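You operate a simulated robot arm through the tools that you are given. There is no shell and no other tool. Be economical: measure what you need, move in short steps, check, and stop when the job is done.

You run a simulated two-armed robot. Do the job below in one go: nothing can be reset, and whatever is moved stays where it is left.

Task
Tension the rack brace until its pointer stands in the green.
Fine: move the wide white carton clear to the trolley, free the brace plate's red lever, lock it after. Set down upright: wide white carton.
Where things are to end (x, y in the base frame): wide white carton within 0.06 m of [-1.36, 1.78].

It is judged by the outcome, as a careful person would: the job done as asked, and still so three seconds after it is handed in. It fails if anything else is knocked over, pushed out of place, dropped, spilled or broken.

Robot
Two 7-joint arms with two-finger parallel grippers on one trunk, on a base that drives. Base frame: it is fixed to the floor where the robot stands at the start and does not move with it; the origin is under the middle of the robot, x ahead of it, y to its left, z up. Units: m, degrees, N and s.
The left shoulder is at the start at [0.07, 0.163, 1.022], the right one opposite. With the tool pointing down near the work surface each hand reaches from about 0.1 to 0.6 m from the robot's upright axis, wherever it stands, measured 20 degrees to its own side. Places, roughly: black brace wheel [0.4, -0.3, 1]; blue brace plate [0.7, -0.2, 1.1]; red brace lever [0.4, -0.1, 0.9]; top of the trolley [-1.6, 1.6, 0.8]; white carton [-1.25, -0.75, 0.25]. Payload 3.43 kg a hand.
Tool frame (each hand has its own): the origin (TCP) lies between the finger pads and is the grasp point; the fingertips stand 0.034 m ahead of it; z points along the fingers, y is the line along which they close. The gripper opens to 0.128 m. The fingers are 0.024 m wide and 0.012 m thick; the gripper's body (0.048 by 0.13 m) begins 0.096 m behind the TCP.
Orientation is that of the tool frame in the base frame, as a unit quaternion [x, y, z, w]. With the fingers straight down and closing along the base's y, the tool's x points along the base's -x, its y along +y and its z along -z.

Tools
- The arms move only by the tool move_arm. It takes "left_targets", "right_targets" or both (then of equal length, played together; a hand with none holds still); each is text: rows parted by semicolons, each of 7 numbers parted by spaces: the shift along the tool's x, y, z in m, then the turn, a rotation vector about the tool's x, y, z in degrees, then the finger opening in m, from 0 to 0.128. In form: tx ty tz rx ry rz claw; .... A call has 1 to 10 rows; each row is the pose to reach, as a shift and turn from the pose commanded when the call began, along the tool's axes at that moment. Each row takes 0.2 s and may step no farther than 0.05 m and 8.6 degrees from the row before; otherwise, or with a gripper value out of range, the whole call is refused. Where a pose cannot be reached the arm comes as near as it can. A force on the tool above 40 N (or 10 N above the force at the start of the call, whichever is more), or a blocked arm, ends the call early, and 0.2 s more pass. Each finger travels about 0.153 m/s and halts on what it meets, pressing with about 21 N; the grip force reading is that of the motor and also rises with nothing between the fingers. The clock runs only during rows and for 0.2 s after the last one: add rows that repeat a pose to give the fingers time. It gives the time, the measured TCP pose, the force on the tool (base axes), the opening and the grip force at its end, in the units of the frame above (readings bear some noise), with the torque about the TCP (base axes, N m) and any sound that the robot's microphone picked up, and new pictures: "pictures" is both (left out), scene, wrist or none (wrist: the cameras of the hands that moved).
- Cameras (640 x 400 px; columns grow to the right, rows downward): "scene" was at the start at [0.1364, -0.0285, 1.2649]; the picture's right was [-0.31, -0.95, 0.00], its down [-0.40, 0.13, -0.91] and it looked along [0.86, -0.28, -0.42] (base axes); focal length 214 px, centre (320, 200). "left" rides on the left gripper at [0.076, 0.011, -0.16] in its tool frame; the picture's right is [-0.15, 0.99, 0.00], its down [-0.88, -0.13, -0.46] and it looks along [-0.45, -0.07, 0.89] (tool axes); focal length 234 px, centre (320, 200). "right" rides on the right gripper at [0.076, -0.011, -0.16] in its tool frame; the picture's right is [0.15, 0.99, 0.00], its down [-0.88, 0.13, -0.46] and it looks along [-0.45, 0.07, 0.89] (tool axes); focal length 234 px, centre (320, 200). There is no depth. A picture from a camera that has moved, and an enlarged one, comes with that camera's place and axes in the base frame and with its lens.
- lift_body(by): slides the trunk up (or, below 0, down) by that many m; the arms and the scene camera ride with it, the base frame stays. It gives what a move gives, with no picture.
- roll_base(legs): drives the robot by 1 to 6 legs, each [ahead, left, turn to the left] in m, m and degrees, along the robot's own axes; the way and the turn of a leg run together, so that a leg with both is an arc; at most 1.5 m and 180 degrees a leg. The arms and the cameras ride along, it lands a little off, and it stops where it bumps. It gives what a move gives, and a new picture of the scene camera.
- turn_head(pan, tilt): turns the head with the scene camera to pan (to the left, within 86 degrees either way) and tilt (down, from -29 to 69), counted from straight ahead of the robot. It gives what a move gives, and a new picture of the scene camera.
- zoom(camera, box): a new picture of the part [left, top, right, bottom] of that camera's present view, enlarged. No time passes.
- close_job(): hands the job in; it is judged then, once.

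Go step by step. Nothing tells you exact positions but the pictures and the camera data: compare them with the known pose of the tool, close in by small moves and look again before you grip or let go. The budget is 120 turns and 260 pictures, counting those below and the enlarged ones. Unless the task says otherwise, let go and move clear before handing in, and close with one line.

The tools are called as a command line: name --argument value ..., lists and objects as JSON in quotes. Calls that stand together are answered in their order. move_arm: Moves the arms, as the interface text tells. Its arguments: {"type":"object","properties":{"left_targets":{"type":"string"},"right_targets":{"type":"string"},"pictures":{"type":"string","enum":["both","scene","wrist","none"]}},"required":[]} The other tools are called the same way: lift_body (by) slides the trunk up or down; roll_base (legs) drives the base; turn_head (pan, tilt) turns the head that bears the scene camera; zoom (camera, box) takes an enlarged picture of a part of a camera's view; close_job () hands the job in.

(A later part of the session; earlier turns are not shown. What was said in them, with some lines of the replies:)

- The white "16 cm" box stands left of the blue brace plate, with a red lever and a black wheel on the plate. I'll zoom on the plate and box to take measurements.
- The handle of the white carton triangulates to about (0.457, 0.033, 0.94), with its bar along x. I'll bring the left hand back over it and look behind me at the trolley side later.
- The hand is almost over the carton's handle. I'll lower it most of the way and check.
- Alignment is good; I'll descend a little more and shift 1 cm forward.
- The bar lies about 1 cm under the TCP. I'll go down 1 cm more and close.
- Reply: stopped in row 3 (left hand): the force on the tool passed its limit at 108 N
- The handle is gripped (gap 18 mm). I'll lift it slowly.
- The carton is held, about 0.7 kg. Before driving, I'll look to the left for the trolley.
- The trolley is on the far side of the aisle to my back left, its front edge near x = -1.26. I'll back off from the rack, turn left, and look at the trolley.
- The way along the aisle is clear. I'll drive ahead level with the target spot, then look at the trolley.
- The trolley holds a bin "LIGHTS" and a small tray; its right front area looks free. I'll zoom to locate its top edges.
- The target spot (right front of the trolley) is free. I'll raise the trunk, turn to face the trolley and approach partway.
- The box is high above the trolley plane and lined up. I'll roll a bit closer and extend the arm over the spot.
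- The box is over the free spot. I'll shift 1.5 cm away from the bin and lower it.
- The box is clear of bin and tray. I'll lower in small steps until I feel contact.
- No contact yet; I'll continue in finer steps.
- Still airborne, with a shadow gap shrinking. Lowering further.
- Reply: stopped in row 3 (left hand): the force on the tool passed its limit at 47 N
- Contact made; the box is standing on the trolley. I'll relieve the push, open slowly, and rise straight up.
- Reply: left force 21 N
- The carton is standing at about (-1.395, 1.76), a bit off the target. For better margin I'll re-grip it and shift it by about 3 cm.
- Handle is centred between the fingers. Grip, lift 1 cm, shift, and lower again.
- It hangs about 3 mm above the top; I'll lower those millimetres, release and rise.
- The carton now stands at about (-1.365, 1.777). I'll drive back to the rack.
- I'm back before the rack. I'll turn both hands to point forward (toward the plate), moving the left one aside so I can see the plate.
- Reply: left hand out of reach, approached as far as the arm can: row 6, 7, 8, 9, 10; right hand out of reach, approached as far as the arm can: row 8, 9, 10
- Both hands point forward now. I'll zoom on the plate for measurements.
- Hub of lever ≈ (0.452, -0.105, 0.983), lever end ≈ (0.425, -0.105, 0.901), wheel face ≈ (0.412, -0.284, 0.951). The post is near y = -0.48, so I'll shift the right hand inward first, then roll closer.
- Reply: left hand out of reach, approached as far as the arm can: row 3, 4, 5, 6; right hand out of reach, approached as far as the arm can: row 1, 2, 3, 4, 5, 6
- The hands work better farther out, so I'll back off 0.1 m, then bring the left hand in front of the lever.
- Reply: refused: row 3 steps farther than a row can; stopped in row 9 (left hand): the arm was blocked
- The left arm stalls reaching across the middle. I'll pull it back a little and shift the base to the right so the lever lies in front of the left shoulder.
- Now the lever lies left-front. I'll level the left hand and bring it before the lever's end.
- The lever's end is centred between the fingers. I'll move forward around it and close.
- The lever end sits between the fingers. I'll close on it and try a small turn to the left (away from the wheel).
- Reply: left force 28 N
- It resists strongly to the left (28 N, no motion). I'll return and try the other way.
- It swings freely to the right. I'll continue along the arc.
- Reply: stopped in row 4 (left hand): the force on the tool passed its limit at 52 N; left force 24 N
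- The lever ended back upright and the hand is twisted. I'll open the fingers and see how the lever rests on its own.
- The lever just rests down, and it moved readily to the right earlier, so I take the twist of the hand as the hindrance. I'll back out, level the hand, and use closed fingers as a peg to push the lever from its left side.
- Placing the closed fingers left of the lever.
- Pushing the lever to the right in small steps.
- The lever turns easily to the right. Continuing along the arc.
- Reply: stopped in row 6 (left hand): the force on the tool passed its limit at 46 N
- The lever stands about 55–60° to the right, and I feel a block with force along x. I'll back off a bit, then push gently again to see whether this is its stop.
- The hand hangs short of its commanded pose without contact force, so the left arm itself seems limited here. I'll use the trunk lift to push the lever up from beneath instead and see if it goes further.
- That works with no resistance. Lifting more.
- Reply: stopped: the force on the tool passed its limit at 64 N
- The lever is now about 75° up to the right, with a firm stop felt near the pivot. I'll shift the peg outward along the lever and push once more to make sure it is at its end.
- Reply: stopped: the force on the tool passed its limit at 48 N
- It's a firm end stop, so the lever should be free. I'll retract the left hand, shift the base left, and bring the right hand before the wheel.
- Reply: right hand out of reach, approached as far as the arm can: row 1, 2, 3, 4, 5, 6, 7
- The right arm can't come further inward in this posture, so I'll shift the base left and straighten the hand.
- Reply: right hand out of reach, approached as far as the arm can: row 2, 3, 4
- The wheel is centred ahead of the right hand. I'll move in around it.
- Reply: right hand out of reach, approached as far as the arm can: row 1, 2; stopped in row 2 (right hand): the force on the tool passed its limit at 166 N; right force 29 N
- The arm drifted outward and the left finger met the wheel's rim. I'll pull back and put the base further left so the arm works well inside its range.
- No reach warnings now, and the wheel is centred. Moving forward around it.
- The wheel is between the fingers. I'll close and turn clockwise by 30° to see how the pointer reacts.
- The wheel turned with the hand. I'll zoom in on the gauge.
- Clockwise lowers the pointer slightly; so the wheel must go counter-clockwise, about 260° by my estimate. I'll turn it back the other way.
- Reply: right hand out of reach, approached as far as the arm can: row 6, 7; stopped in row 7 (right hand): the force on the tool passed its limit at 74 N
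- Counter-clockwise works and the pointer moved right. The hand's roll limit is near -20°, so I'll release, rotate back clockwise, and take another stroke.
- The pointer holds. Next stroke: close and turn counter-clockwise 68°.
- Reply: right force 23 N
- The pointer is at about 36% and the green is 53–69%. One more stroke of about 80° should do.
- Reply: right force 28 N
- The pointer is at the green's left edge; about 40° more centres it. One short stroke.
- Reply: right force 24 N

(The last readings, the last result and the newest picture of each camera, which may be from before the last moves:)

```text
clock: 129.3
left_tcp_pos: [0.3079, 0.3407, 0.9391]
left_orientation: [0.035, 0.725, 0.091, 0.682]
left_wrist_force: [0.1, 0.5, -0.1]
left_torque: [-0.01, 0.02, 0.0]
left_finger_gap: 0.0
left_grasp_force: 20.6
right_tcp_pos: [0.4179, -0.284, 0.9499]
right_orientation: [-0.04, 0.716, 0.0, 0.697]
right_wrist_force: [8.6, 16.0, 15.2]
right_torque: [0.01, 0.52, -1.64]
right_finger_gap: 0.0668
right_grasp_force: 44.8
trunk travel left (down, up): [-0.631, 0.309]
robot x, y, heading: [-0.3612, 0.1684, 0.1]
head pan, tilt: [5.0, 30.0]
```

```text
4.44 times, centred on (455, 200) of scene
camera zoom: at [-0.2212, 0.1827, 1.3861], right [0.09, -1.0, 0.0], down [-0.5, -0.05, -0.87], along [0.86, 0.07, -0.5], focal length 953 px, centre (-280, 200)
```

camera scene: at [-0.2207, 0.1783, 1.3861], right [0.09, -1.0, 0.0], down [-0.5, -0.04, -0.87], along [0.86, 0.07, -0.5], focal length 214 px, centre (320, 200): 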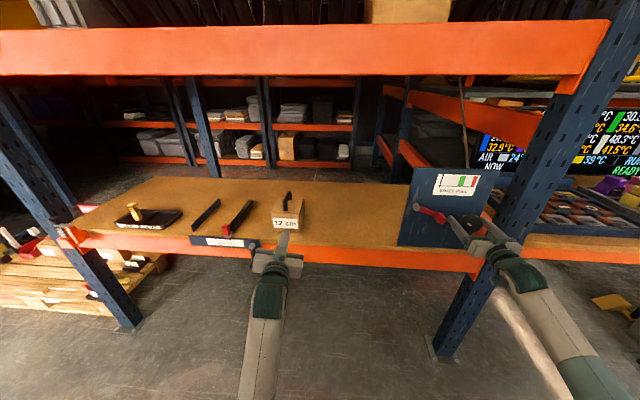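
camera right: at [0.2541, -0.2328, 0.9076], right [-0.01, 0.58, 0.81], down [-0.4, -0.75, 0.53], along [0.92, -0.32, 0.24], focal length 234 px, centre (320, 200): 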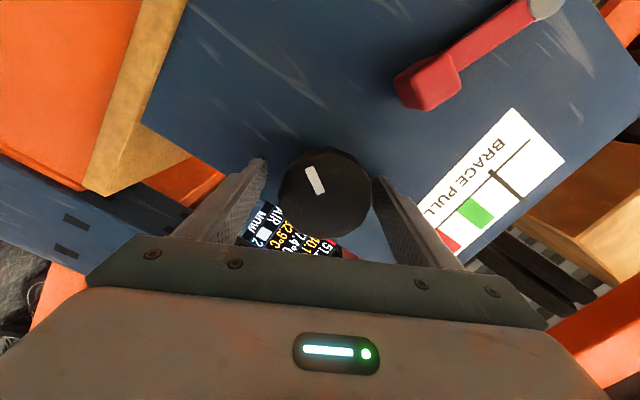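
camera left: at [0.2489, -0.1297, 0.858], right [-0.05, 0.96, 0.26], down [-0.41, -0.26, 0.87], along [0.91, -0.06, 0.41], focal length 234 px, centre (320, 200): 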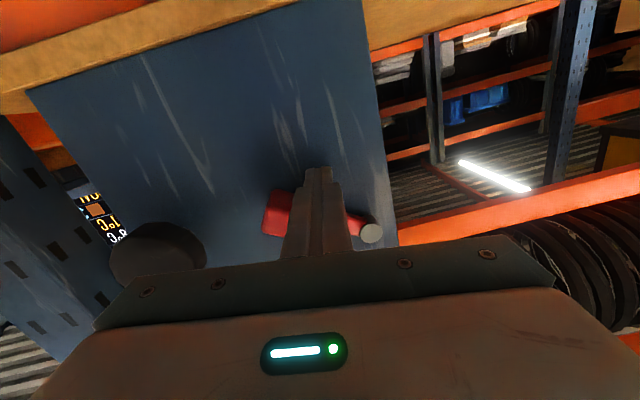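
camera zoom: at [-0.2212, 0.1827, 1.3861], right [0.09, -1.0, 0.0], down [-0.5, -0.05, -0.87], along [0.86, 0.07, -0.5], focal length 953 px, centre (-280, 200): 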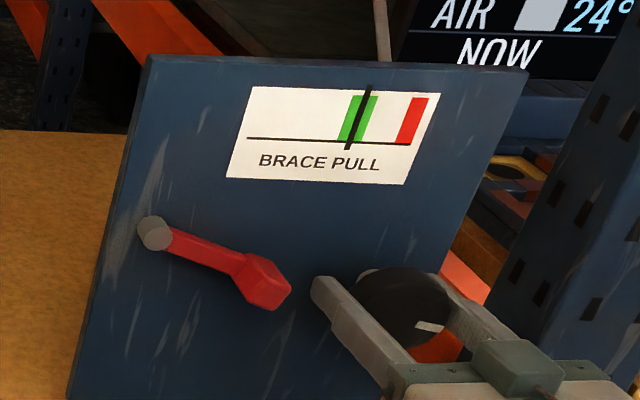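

The pointer stands in the middle of the green. I'll release the wheel and back the right hand out straight.

move_arm --right_targets "0 0 0 0 0 0 0.092; 0 0 0 0 0 0 0.095; 0 0 -0.03 0 0 0 0.095; 0 0 -0.07 0 0 0 0.095; 0 0 -0.1 0 0 0 0.05; 0 0 -0.1 0 0 0 0; 0 0 -0.1 0 0 0 0"

zoom --camera "scene" --box '[410, 155, 500, 245]'

```text
clock: 130.9
left_tcp_pos: [0.3075, 0.3375, 0.9388]
left_orientation: [0.037, 0.725, 0.091, 0.682]
left_wrist_force: [-0.5, -0.4, -1.3]
left_torque: [-0.01, -0.02, -0.01]
left_finger_gap: 0.0001
left_grasp_force: 20.7
right_tcp_pos: [0.3177, -0.2932, 0.95]
right_orientation: [-0.037, 0.716, 0.001, 0.697]
right_wrist_force: [0.4, 0.4, 0.5]
right_torque: [0.01, -0.02, 0.01]
right_finger_gap: 0.0
right_grasp_force: 21.2
trunk travel left (down, up): [-0.631, 0.309]
robot x, y, heading: [-0.3616, 0.1746, -0.2]
head pan, tilt: [5.0, 30.0]
camera scene: at [-0.2211, 0.1789, 1.3861], right [0.09, -1.0, 0.0], down [-0.5, -0.04, -0.87], along [0.86, 0.08, -0.5], focal length 214 px, centre (320, 200)
camera right: at [0.1557, -0.3166, 0.8808], right [-0.06, 0.98, -0.2], down [-0.44, 0.15, 0.89], along [0.9, 0.14, 0.42], focal length 234 px, centre (320, 200)
```

scene: 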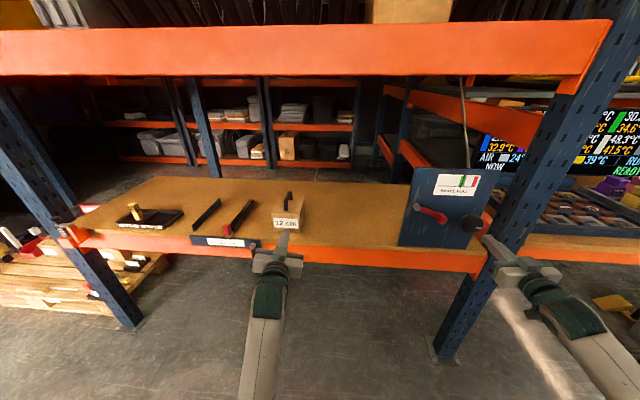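
right: 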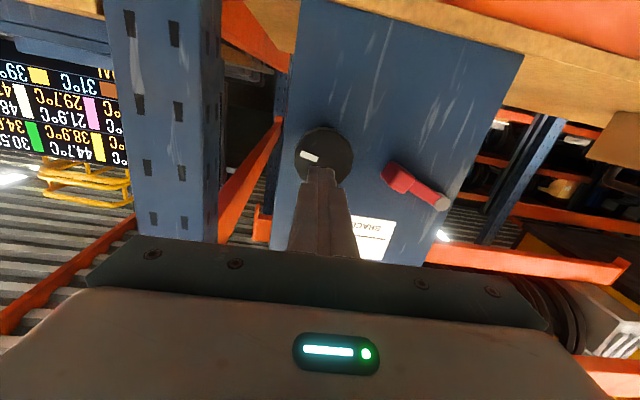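

```text
4.44 times, centred on (455, 200) of scene
camera zoom: at [-0.2211, 0.1789, 1.3861], right [0.09, -1.0, 0.0], down [-0.5, -0.04, -0.87], along [0.86, 0.08, -0.5], focal length 953 px, centre (-280, 200)
```

zoom: 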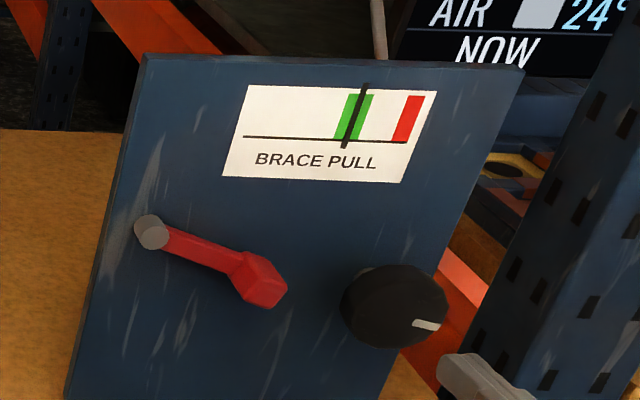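

Pointer stays centred in the green. I'll shift the base left and bring the closed right fingers above the lever's end to push it back down.

roll_base --legs '[[0, 0.16, 0.2]]'

move_arm --right_targets "-0.02 -0.02 0 0 0 0 0; -0.045 -0.035 0 0 0 0 0; -0.063 -0.055 0.01 0 0 0 0; -0.063 -0.057 0.01 0 0 0 0"

```text
clock: 132.4
left_tcp_pos: [0.3063, 0.5034, 0.9376]
left_orientation: [0.034, 0.725, 0.094, 0.681]
left_wrist_force: [0.4, 0.7, -0.2]
left_torque: [0.02, -0.01, -0.04]
left_finger_gap: 0.0
left_grasp_force: 21.4
right_tcp_pos: [0.32, -0.1272, 0.9517]
right_orientation: [-0.04, 0.716, 0.004, 0.697]
right_wrist_force: [0.6, 0.4, 0.0]
right_torque: [0.01, 0.01, -0.06]
right_finger_gap: 0.0
right_grasp_force: 20.7
trunk travel left (down, up): [-0.631, 0.309]
robot x, y, heading: [-0.3569, 0.3333, 0.5]
head pan, tilt: [5.0, 30.0]
camera scene: at [-0.2213, 0.342, 1.386], right [0.09, -1.0, 0.0], down [-0.5, -0.05, -0.87], along [0.86, 0.08, -0.5], focal length 214 px, centre (320, 200)
```

scene: 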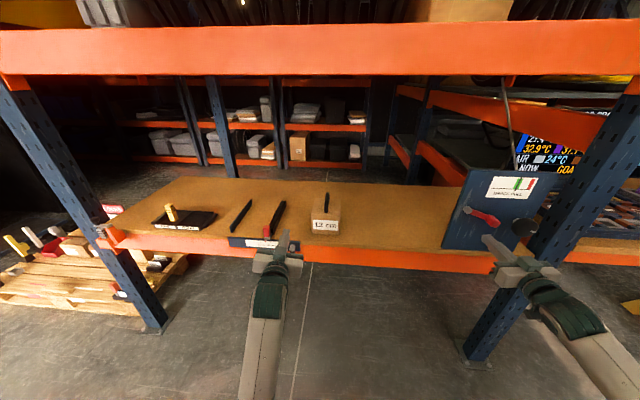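

```text
clock: 133.4
left_tcp_pos: [0.3059, 0.5037, 0.9394]
left_orientation: [0.034, 0.725, 0.094, 0.681]
left_wrist_force: [-0.2, -0.3, 0.4]
left_torque: [0.02, 0.01, 0.02]
left_finger_gap: 0.0
left_grasp_force: 21.0
right_tcp_pos: [0.3349, -0.1827, 1.0166]
right_orientation: [-0.04, 0.716, 0.004, 0.696]
right_wrist_force: [-0.3, 0.4, -0.1]
right_torque: [0.0, 0.0, 0.0]
right_finger_gap: 0.0
right_grasp_force: 20.7
trunk travel left (down, up): [-0.631, 0.309]
robot x, y, heading: [-0.3618, 0.3311, 0.2]
head pan, tilt: [5.0, 30.0]
camera scene: at [-0.2215, 0.341, 1.386], right [0.09, -1.0, 0.0], down [-0.5, -0.05, -0.87], along [0.86, 0.08, -0.5], focal length 214 px, centre (320, 200)
camera right: at [0.1732, -0.2058, 0.9466], right [-0.07, 0.98, -0.2], down [-0.44, 0.15, 0.89], along [0.9, 0.14, 0.42], focal length 234 px, centre (320, 200)
```

scene: 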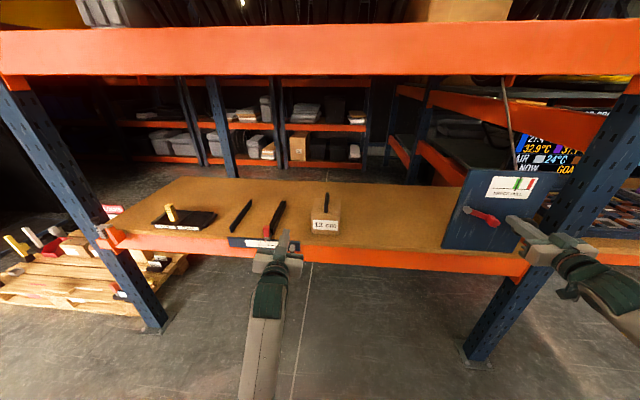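
right: 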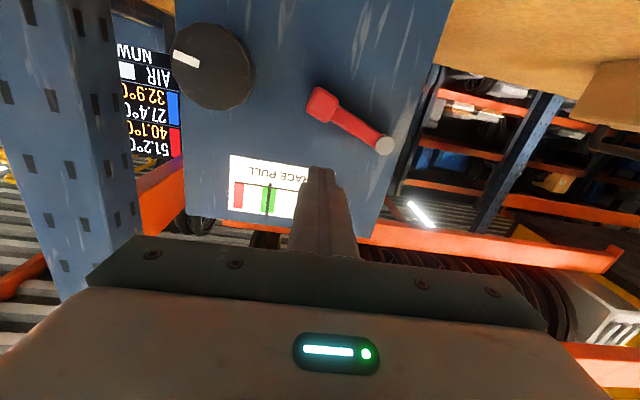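

The lever's end is just below the fingertips. Moving forward over it.

move_arm --right_targets "0 0 0.03 0 0 0 0; 0 0 0.06 0 0 0 0; 0 0 0.083 0 0 0 0; 0 0 0.083 0 0 0 0" --pictures "wrist"

zoom --camera "scene" --box '[430, 155, 560, 255]'

```text
clock: 134.4
left_tcp_pos: [0.3051, 0.5031, 0.9389]
left_orientation: [0.034, 0.725, 0.094, 0.681]
left_wrist_force: [-0.1, 0.4, -0.7]
left_torque: [-0.01, 0.0, -0.02]
left_finger_gap: 0.0
left_grasp_force: 20.5
right_tcp_pos: [0.4183, -0.1757, 1.0147]
right_orientation: [-0.04, 0.716, 0.003, 0.696]
right_wrist_force: [-0.6, -0.2, 0.4]
right_torque: [0.02, -0.03, -0.02]
right_finger_gap: 0.0001
right_grasp_force: 21.0
trunk travel left (down, up): [-0.631, 0.309]
robot x, y, heading: [-0.3604, 0.3305, 0.2]
head pan, tilt: [5.0, 30.0]
camera right: at [0.2569, -0.2001, 0.9437], right [-0.07, 0.98, -0.2], down [-0.44, 0.15, 0.89], along [0.9, 0.14, 0.42], focal length 234 px, centre (320, 200)
```

right: 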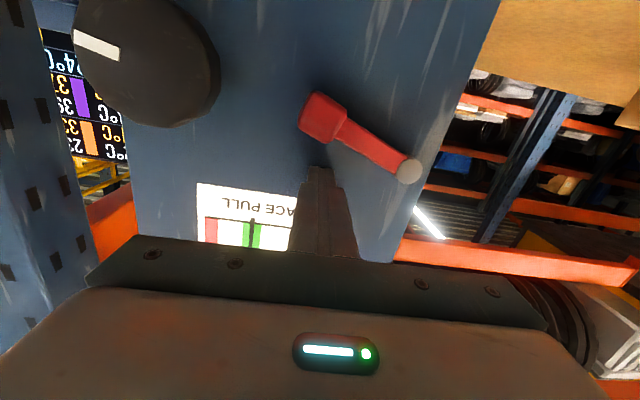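

```text
4.00 times, centred on (495, 205) of scene
camera zoom: at [-0.222, 0.3405, 1.3861], right [0.09, -1.0, 0.0], down [-0.5, -0.05, -0.87], along [0.86, 0.08, -0.5], focal length 858 px, centre (-380, 180)
```

zoom: 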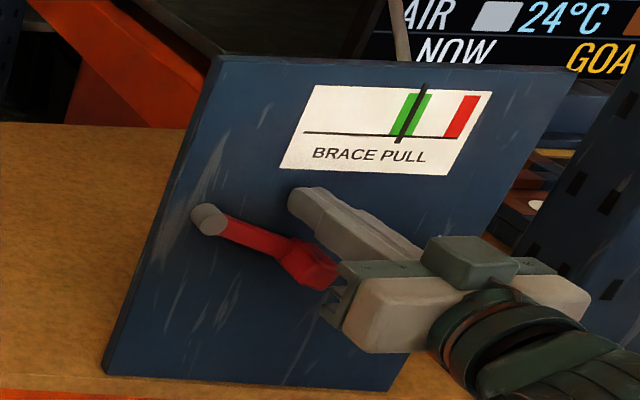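

The fingers are above the lever arm. Pushing it down along the arc.

move_arm --right_targets "0.012 0 0 0 0 0 0; 0.024 0.001 0 0 0 0 0; 0.034 0.002 0 0 0 0 0; 0.043 0.003 0 0 0 0 0; 0.052 0.006 0 0 0 0 0; 0.06 0.01 0 0 0 0 0; 0.068 0.015 0 0 0 0 0; 0.076 0.021 0 0 0 0 0; 0.082 0.028 0 0 0 0 0; 0.088 0.036 0 0 0 0 0" --pictures "wrist"

zoom --camera "scene" --box '[430, 155, 560, 255]'

```text
clock: 136.6
left_tcp_pos: [0.304, 0.506, 0.9389]
left_orientation: [0.032, 0.725, 0.094, 0.682]
left_wrist_force: [0.1, -0.2, 0.2]
left_torque: [0.01, 0.03, 0.02]
left_finger_gap: 0.0
left_grasp_force: 21.3
right_tcp_pos: [0.4148, -0.1399, 0.9303]
right_orientation: [-0.042, 0.713, 0.003, 0.7]
right_wrist_force: [18.3, 9.8, 26.4]
right_torque: [0.35, -1.1, 0.12]
right_finger_gap: 0.0004
right_grasp_force: 20.6
trunk travel left (down, up): [-0.631, 0.309]
robot x, y, heading: [-0.357, 0.3318, 0.3]
head pan, tilt: [5.0, 30.0]
camera right: at [0.2538, -0.1649, 0.8595], right [-0.07, 0.98, -0.2], down [-0.45, 0.15, 0.88], along [0.89, 0.15, 0.43], focal length 234 px, centre (320, 200)
```

right: 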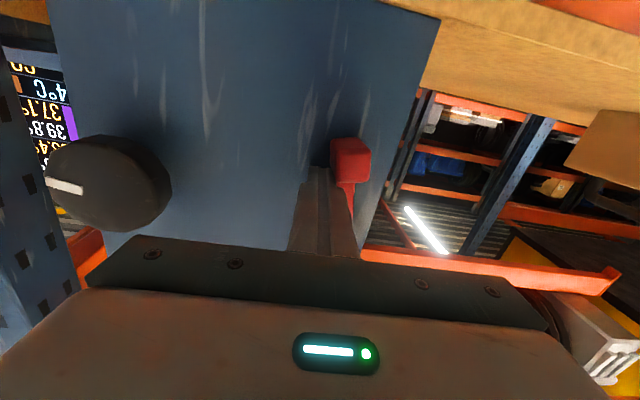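

```text
4.00 times, centred on (495, 205) of scene
camera zoom: at [-0.2223, 0.3449, 1.3865], right [0.1, -1.0, 0.0], down [-0.5, -0.05, -0.87], along [0.86, 0.08, -0.5], focal length 858 px, centre (-380, 180)
```

zoom: 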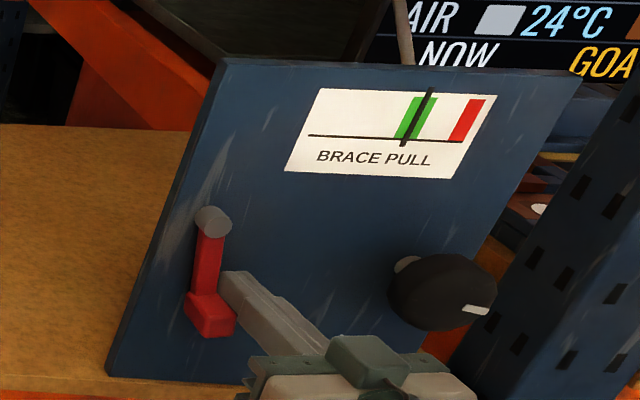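

The lever is almost down; I'll push it further left to its stop.

move_arm --right_targets "-0.002 0.004 0 0 0 0 0; -0.001 0.012 0 0 0 0 0; 0 0.02 0 0 0 0 0; 0 0.028 0 0 0 0 0; 0 0.034 0 0 0 0 0; 0 0.034 0 0 0 0 0" --pictures "wrist"

zoom --camera "scene" --box '[430, 155, 560, 255]'

```text
clock: 137.6
left_tcp_pos: [0.3069, 0.5008, 0.94]
left_orientation: [0.036, 0.725, 0.093, 0.681]
left_wrist_force: [-0.2, 0.3, 0.7]
left_torque: [0.01, -0.03, -0.02]
left_finger_gap: 0.0
left_grasp_force: 21.3
right_tcp_pos: [0.4122, -0.124, 0.9269]
right_orientation: [-0.038, 0.714, -0.001, 0.699]
right_wrist_force: [2.7, -5.8, 1.4]
right_torque: [0.12, -0.04, -0.25]
right_finger_gap: 0.0002
right_grasp_force: 20.8
trunk travel left (down, up): [-0.631, 0.309]
robot x, y, heading: [-0.3557, 0.3311, 0.2]
head pan, tilt: [5.0, 30.0]
stopped in row 5 (right hand): the force on the tool passed its limit at 46 N (the readings are from after the stop); the commanded pose is now the measured one
camera right: at [0.2514, -0.1478, 0.8568], right [-0.05, 0.98, -0.2], down [-0.44, 0.16, 0.88], along [0.89, 0.14, 0.43], focal length 234 px, centre (320, 200)
```

right: 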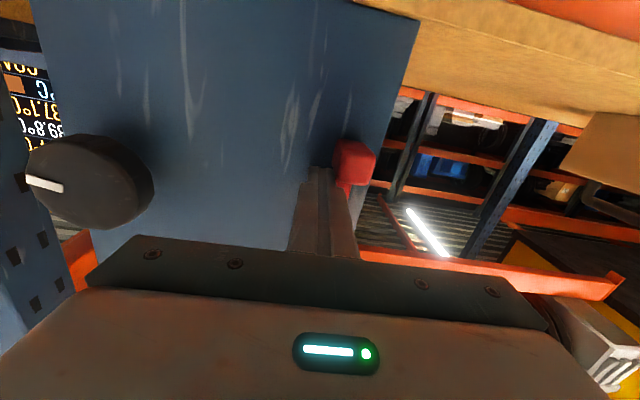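

```text
4.00 times, centred on (495, 205) of scene
camera zoom: at [-0.2211, 0.3397, 1.3855], right [0.09, -1.0, 0.0], down [-0.5, -0.05, -0.87], along [0.86, 0.08, -0.5], focal length 858 px, centre (-380, 180)
```

zoom: 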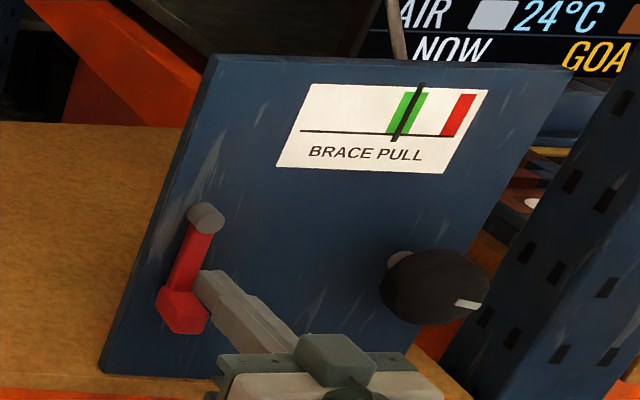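

The lever's end is back at (-0.107, 0.901), its original position, with a firm stop felt. I'll withdraw the hand and check.

move_arm --right_targets "0 -0.012 0 0 0 0 0; 0 -0.015 -0.03 0 0 0 0; 0 -0.015 -0.07 0 0 0 0; 0 -0.015 -0.1 0 0 0 0" --pictures "none"

roll_base --legs '[[-0.25, 0, 0], [0, -0.5, 0]]'

zoom --camera "scene" --box '[250, 130, 410, 250]'

```text
clock: 138.6
left_tcp_pos: [0.3059, 0.5016, 0.9391]
left_orientation: [0.036, 0.725, 0.092, 0.682]
left_wrist_force: [0.1, 0.9, -0.2]
left_torque: [0.0, -0.03, 0.03]
left_finger_gap: 0.0
left_grasp_force: 21.1
right_tcp_pos: [0.315, -0.1436, 0.9314]
right_orientation: [-0.038, 0.714, -0.001, 0.699]
right_wrist_force: [0.0, -0.6, -0.7]
right_torque: [0.02, 0.02, 0.0]
right_finger_gap: 0.0001
right_grasp_force: 21.2
trunk travel left (down, up): [-0.631, 0.309]
robot x, y, heading: [-0.3614, 0.3307, 0.2]
head pan, tilt: [5.0, 30.0]
```

```text
clock: 143.0
left_tcp_pos: [0.0633, 0.0091, 0.9398]
left_orientation: [0.032, 0.725, 0.096, 0.681]
left_wrist_force: [-0.4, 0.0, -0.2]
left_torque: [0.01, 0.0, 0.0]
left_finger_gap: 0.0
left_grasp_force: 21.1
right_tcp_pos: [0.0754, -0.6366, 0.9309]
right_orientation: [-0.04, 0.715, 0.001, 0.698]
right_wrist_force: [-0.7, -0.7, 0.5]
right_torque: [-0.02, -0.03, 0.0]
right_finger_gap: 0.0004
right_grasp_force: 20.6
trunk travel left (down, up): [-0.631, 0.309]
robot x, y, heading: [-0.6046, -0.1653, 0.6]
head pan, tilt: [5.0, 30.0]
camera scene: at [-0.4636, -0.1564, 1.386], right [0.1, -0.99, 0.0], down [-0.5, -0.05, -0.87], along [0.86, 0.09, -0.5], focal length 214 px, centre (320, 200)
```

scene: 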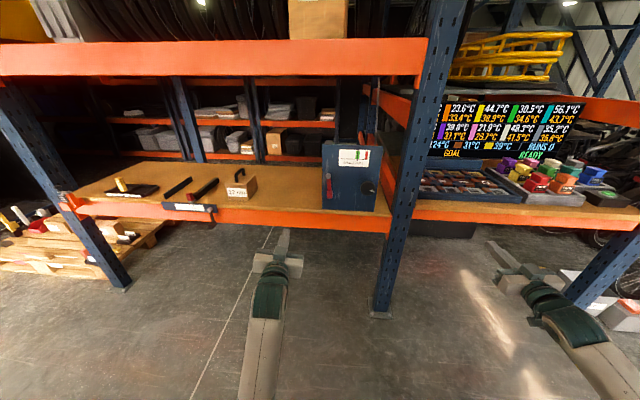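

```text
3.33 times, centred on (330, 190) of scene
camera zoom: at [-0.4636, -0.1564, 1.386], right [0.1, -0.99, 0.0], down [-0.5, -0.05, -0.87], along [0.86, 0.09, -0.5], focal length 715 px, centre (287, 233)
```

zoom: 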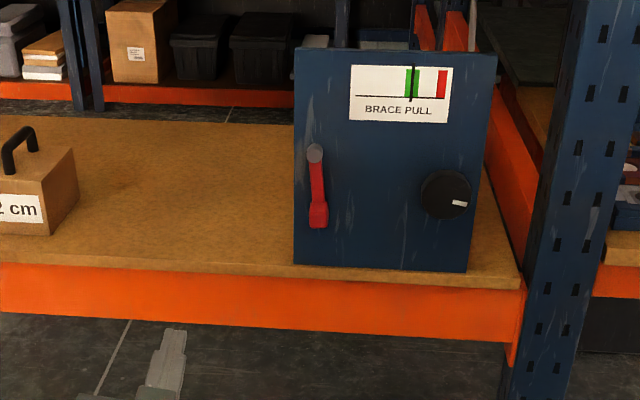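

The lever is down but may be a few degrees off vertical. I'll zoom tighter to judge.

zoom --camera "scene" --box '[318, 138, 382, 216]'

```text
5.13 times, centred on (350, 177) of scene
camera zoom: at [-0.4636, -0.1564, 1.386], right [0.1, -0.99, 0.0], down [-0.5, -0.05, -0.87], along [0.86, 0.09, -0.5], focal length 1100 px, centre (166, 318)
```

zoom: 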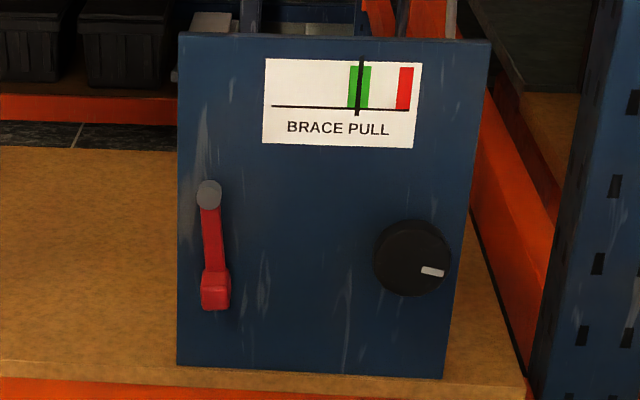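

It looks about 5° short of fully down. I'll go back and push it home again.

roll_base --legs '[[0, 0.5, -0.4], [0.245, 0, 0]]'

zoom --camera "right" --box '[0, 0, 640, 400]'

```text
clock: 147.3
left_tcp_pos: [0.3079, 0.5117, 0.9379]
left_orientation: [0.034, 0.726, 0.094, 0.681]
left_wrist_force: [-1.0, 0.4, -0.3]
left_torque: [0.0, -0.07, 0.0]
left_finger_gap: 0.0
left_grasp_force: 21.1
right_tcp_pos: [0.3199, -0.1331, 0.9302]
right_orientation: [-0.04, 0.715, 0.001, 0.698]
right_wrist_force: [0.8, 0.8, 0.0]
right_torque: [0.0, -0.06, -0.01]
right_finger_gap: 0.0001
right_grasp_force: 20.9
trunk travel left (down, up): [-0.631, 0.309]
robot x, y, heading: [-0.3589, 0.3369, 0.8]
head pan, tilt: [5.0, 30.0]
camera scene: at [-0.2186, 0.3476, 1.3859], right [0.1, -1.0, 0.0], down [-0.5, -0.05, -0.87], along [0.86, 0.08, -0.5], focal length 214 px, centre (320, 200)
```

scene: 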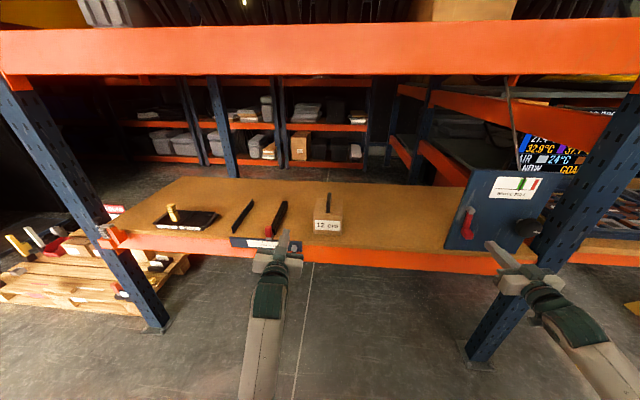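

```text
1.00 times, centred on (320, 200) of right (not enlarged: the box is as wide or as high as the picture)
camera zoom: at [0.158, -0.157, 0.8594], right [-0.06, 0.98, -0.2], down [-0.44, 0.15, 0.88], along [0.89, 0.14, 0.42], focal length 234 px, centre (320, 200)
```

zoom: 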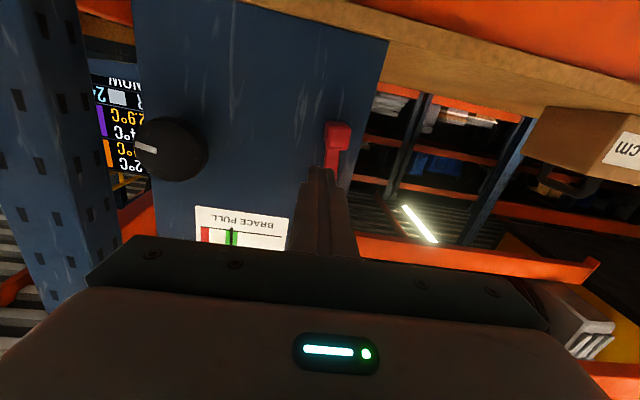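

I'll go in right of the lever's end block at its height, then push left slowly to the stop and hold.

move_arm --right_targets "0.012 -0.02 0 0 0 0 0; 0.022 -0.03 0.02 0 0 0 0; 0.022 -0.03 0.06 0 0 0 0; 0.022 -0.03 0.093 0 0 0 0; 0.022 -0.02 0.093 0 0 0 0; 0.022 -0.01 0.093 0 0 0 0; 0.022 -0.003 0.093 0 0 0 0" --pictures "none"

zoom --camera "scene" --box '[430, 155, 560, 255]'

```text
clock: 148.9
left_tcp_pos: [0.3076, 0.5118, 0.9389]
left_orientation: [0.033, 0.725, 0.095, 0.681]
left_wrist_force: [-0.1, -0.8, -0.4]
left_torque: [0.01, -0.03, 0.01]
left_finger_gap: 0.0001
left_grasp_force: 20.9
right_tcp_pos: [0.4103, -0.1319, 0.9071]
right_orientation: [-0.04, 0.715, 0.0, 0.698]
right_wrist_force: [0.1, -1.1, -0.3]
right_torque: [-0.01, 0.02, -0.03]
right_finger_gap: 0.0
right_grasp_force: 21.3
trunk travel left (down, up): [-0.631, 0.309]
robot x, y, heading: [-0.3611, 0.3433, 0.7]
head pan, tilt: [5.0, 30.0]
```

```text
4.00 times, centred on (495, 205) of scene
camera zoom: at [-0.2196, 0.3475, 1.386], right [0.1, -1.0, 0.0], down [-0.5, -0.05, -0.87], along [0.86, 0.08, -0.5], focal length 858 px, centre (-380, 180)
```

zoom: 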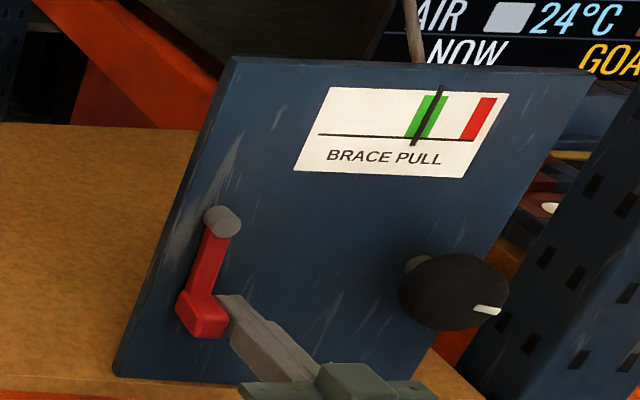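

Near contact. I'll push on in small steps and hold.

move_arm --right_targets "0 0.003 0 0 0 0 0; 0 0.006 0 0 0 0 0; 0 0.009 0 0 0 0 0; 0 0.011 0 0 0 0 0; 0 0.013 0 0 0 0 0; 0 0.013 0 0 0 0 0; 0 0.013 0 0 0 0 0" --pictures "none"

zoom --camera "scene" --box '[430, 155, 560, 255]'

```text
clock: 150.5
left_tcp_pos: [0.3072, 0.507, 0.9407]
left_orientation: [0.035, 0.725, 0.096, 0.681]
left_wrist_force: [0.0, 0.6, 0.0]
left_torque: [0.02, 0.01, 0.01]
left_finger_gap: 0.0
left_grasp_force: 21.2
right_tcp_pos: [0.4093, -0.1275, 0.9063]
right_orientation: [-0.037, 0.714, 0.0, 0.699]
right_wrist_force: [6.0, -38.2, 5.9]
right_torque: [0.45, -0.16, -1.31]
right_finger_gap: 0.0
right_grasp_force: 21.7
trunk travel left (down, up): [-0.631, 0.309]
robot x, y, heading: [-0.3606, 0.3355, 0.7]
head pan, tilt: [5.0, 30.0]
```

```text
4.00 times, centred on (495, 205) of scene
camera zoom: at [-0.2197, 0.3419, 1.3861], right [0.1, -1.0, 0.0], down [-0.5, -0.04, -0.87], along [0.86, 0.09, -0.5], focal length 858 px, centre (-380, 180)
```

zoom: 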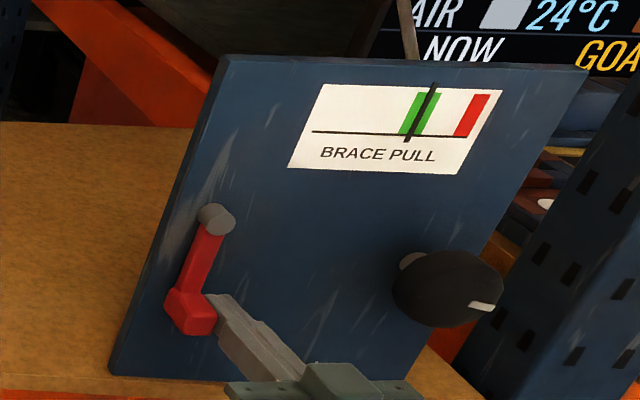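

It is firmly at its stop (38 N held). Now withdraw and check frontally.

move_arm --right_targets "0 -0.015 0 0 0 0 0; 0 -0.03 0 0 0 0 0; 0 -0.035 -0.03 0 0 0 0; 0 -0.035 -0.07 0 0 0 0; 0 -0.035 -0.1 0 0 0 0" --pictures "none"

roll_base --legs '[[-0.25, 0, 0], [0, -0.5, 0]]'

zoom --camera "scene" --box '[310, 138, 390, 216]'

```text
clock: 151.7
left_tcp_pos: [0.3061, 0.5117, 0.9388]
left_orientation: [0.034, 0.725, 0.095, 0.681]
left_wrist_force: [0.4, -0.3, 0.4]
left_torque: [-0.05, 0.03, 0.03]
left_finger_gap: 0.0002
left_grasp_force: 20.8
right_tcp_pos: [0.3113, -0.1592, 0.912]
right_orientation: [-0.04, 0.714, 0.001, 0.699]
right_wrist_force: [0.0, -0.3, 0.2]
right_torque: [-0.04, 0.01, 0.0]
right_finger_gap: 0.0001
right_grasp_force: 21.4
trunk travel left (down, up): [-0.631, 0.309]
robot x, y, heading: [-0.3554, 0.3366, 0.7]
head pan, tilt: [5.0, 30.0]
```

```text
clock: 156.1
left_tcp_pos: [0.0639, 0.004, 0.9395]
left_orientation: [0.036, 0.725, 0.092, 0.681]
left_wrist_force: [0.0, 0.0, 0.5]
left_torque: [-0.01, -0.02, 0.01]
left_finger_gap: 0.0
left_grasp_force: 21.6
right_tcp_pos: [0.0632, -0.6657, 0.9101]
right_orientation: [-0.037, 0.715, -0.002, 0.698]
right_wrist_force: [-0.4, 0.2, -0.5]
right_torque: [0.0, 0.01, 0.0]
right_finger_gap: 0.0001
right_grasp_force: 21.6
trunk travel left (down, up): [-0.631, 0.309]
robot x, y, heading: [-0.605, -0.1648, 0.2]
head pan, tilt: [5.0, 30.0]
camera scene: at [-0.4653, -0.1564, 1.386], right [0.09, -1.0, 0.0], down [-0.5, -0.04, -0.87], along [0.86, 0.08, -0.5], focal length 214 px, centre (320, 200)
```

scene: 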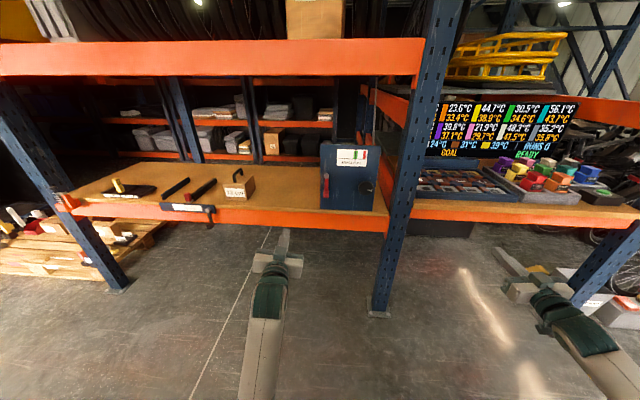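

```text
5.13 times, centred on (350, 177) of scene
camera zoom: at [-0.4653, -0.1564, 1.386], right [0.09, -1.0, 0.0], down [-0.5, -0.04, -0.87], along [0.86, 0.08, -0.5], focal length 1100 px, centre (166, 318)
```

zoom: 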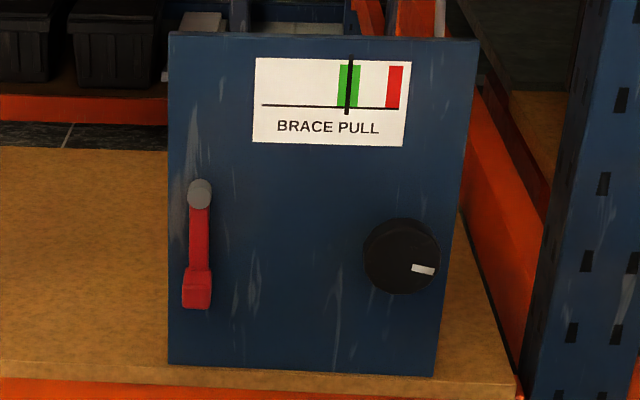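

The lever is fully down and locked, the pointer is centred in the green, and both hands are clear. The carton stands upright on the trolley.

close_job

```text
The job is handed in.
```

The brace is tensioned with its pointer in the middle of the green and the red lever locked again. The wide white carton stands upright on the trolley at about (-1.365, 1.777), roughly 1 cm from the target. While reaching for the wheel, one finger hit its rim hard (166 N). I saw no damage and the wheel turned normally afterwards.
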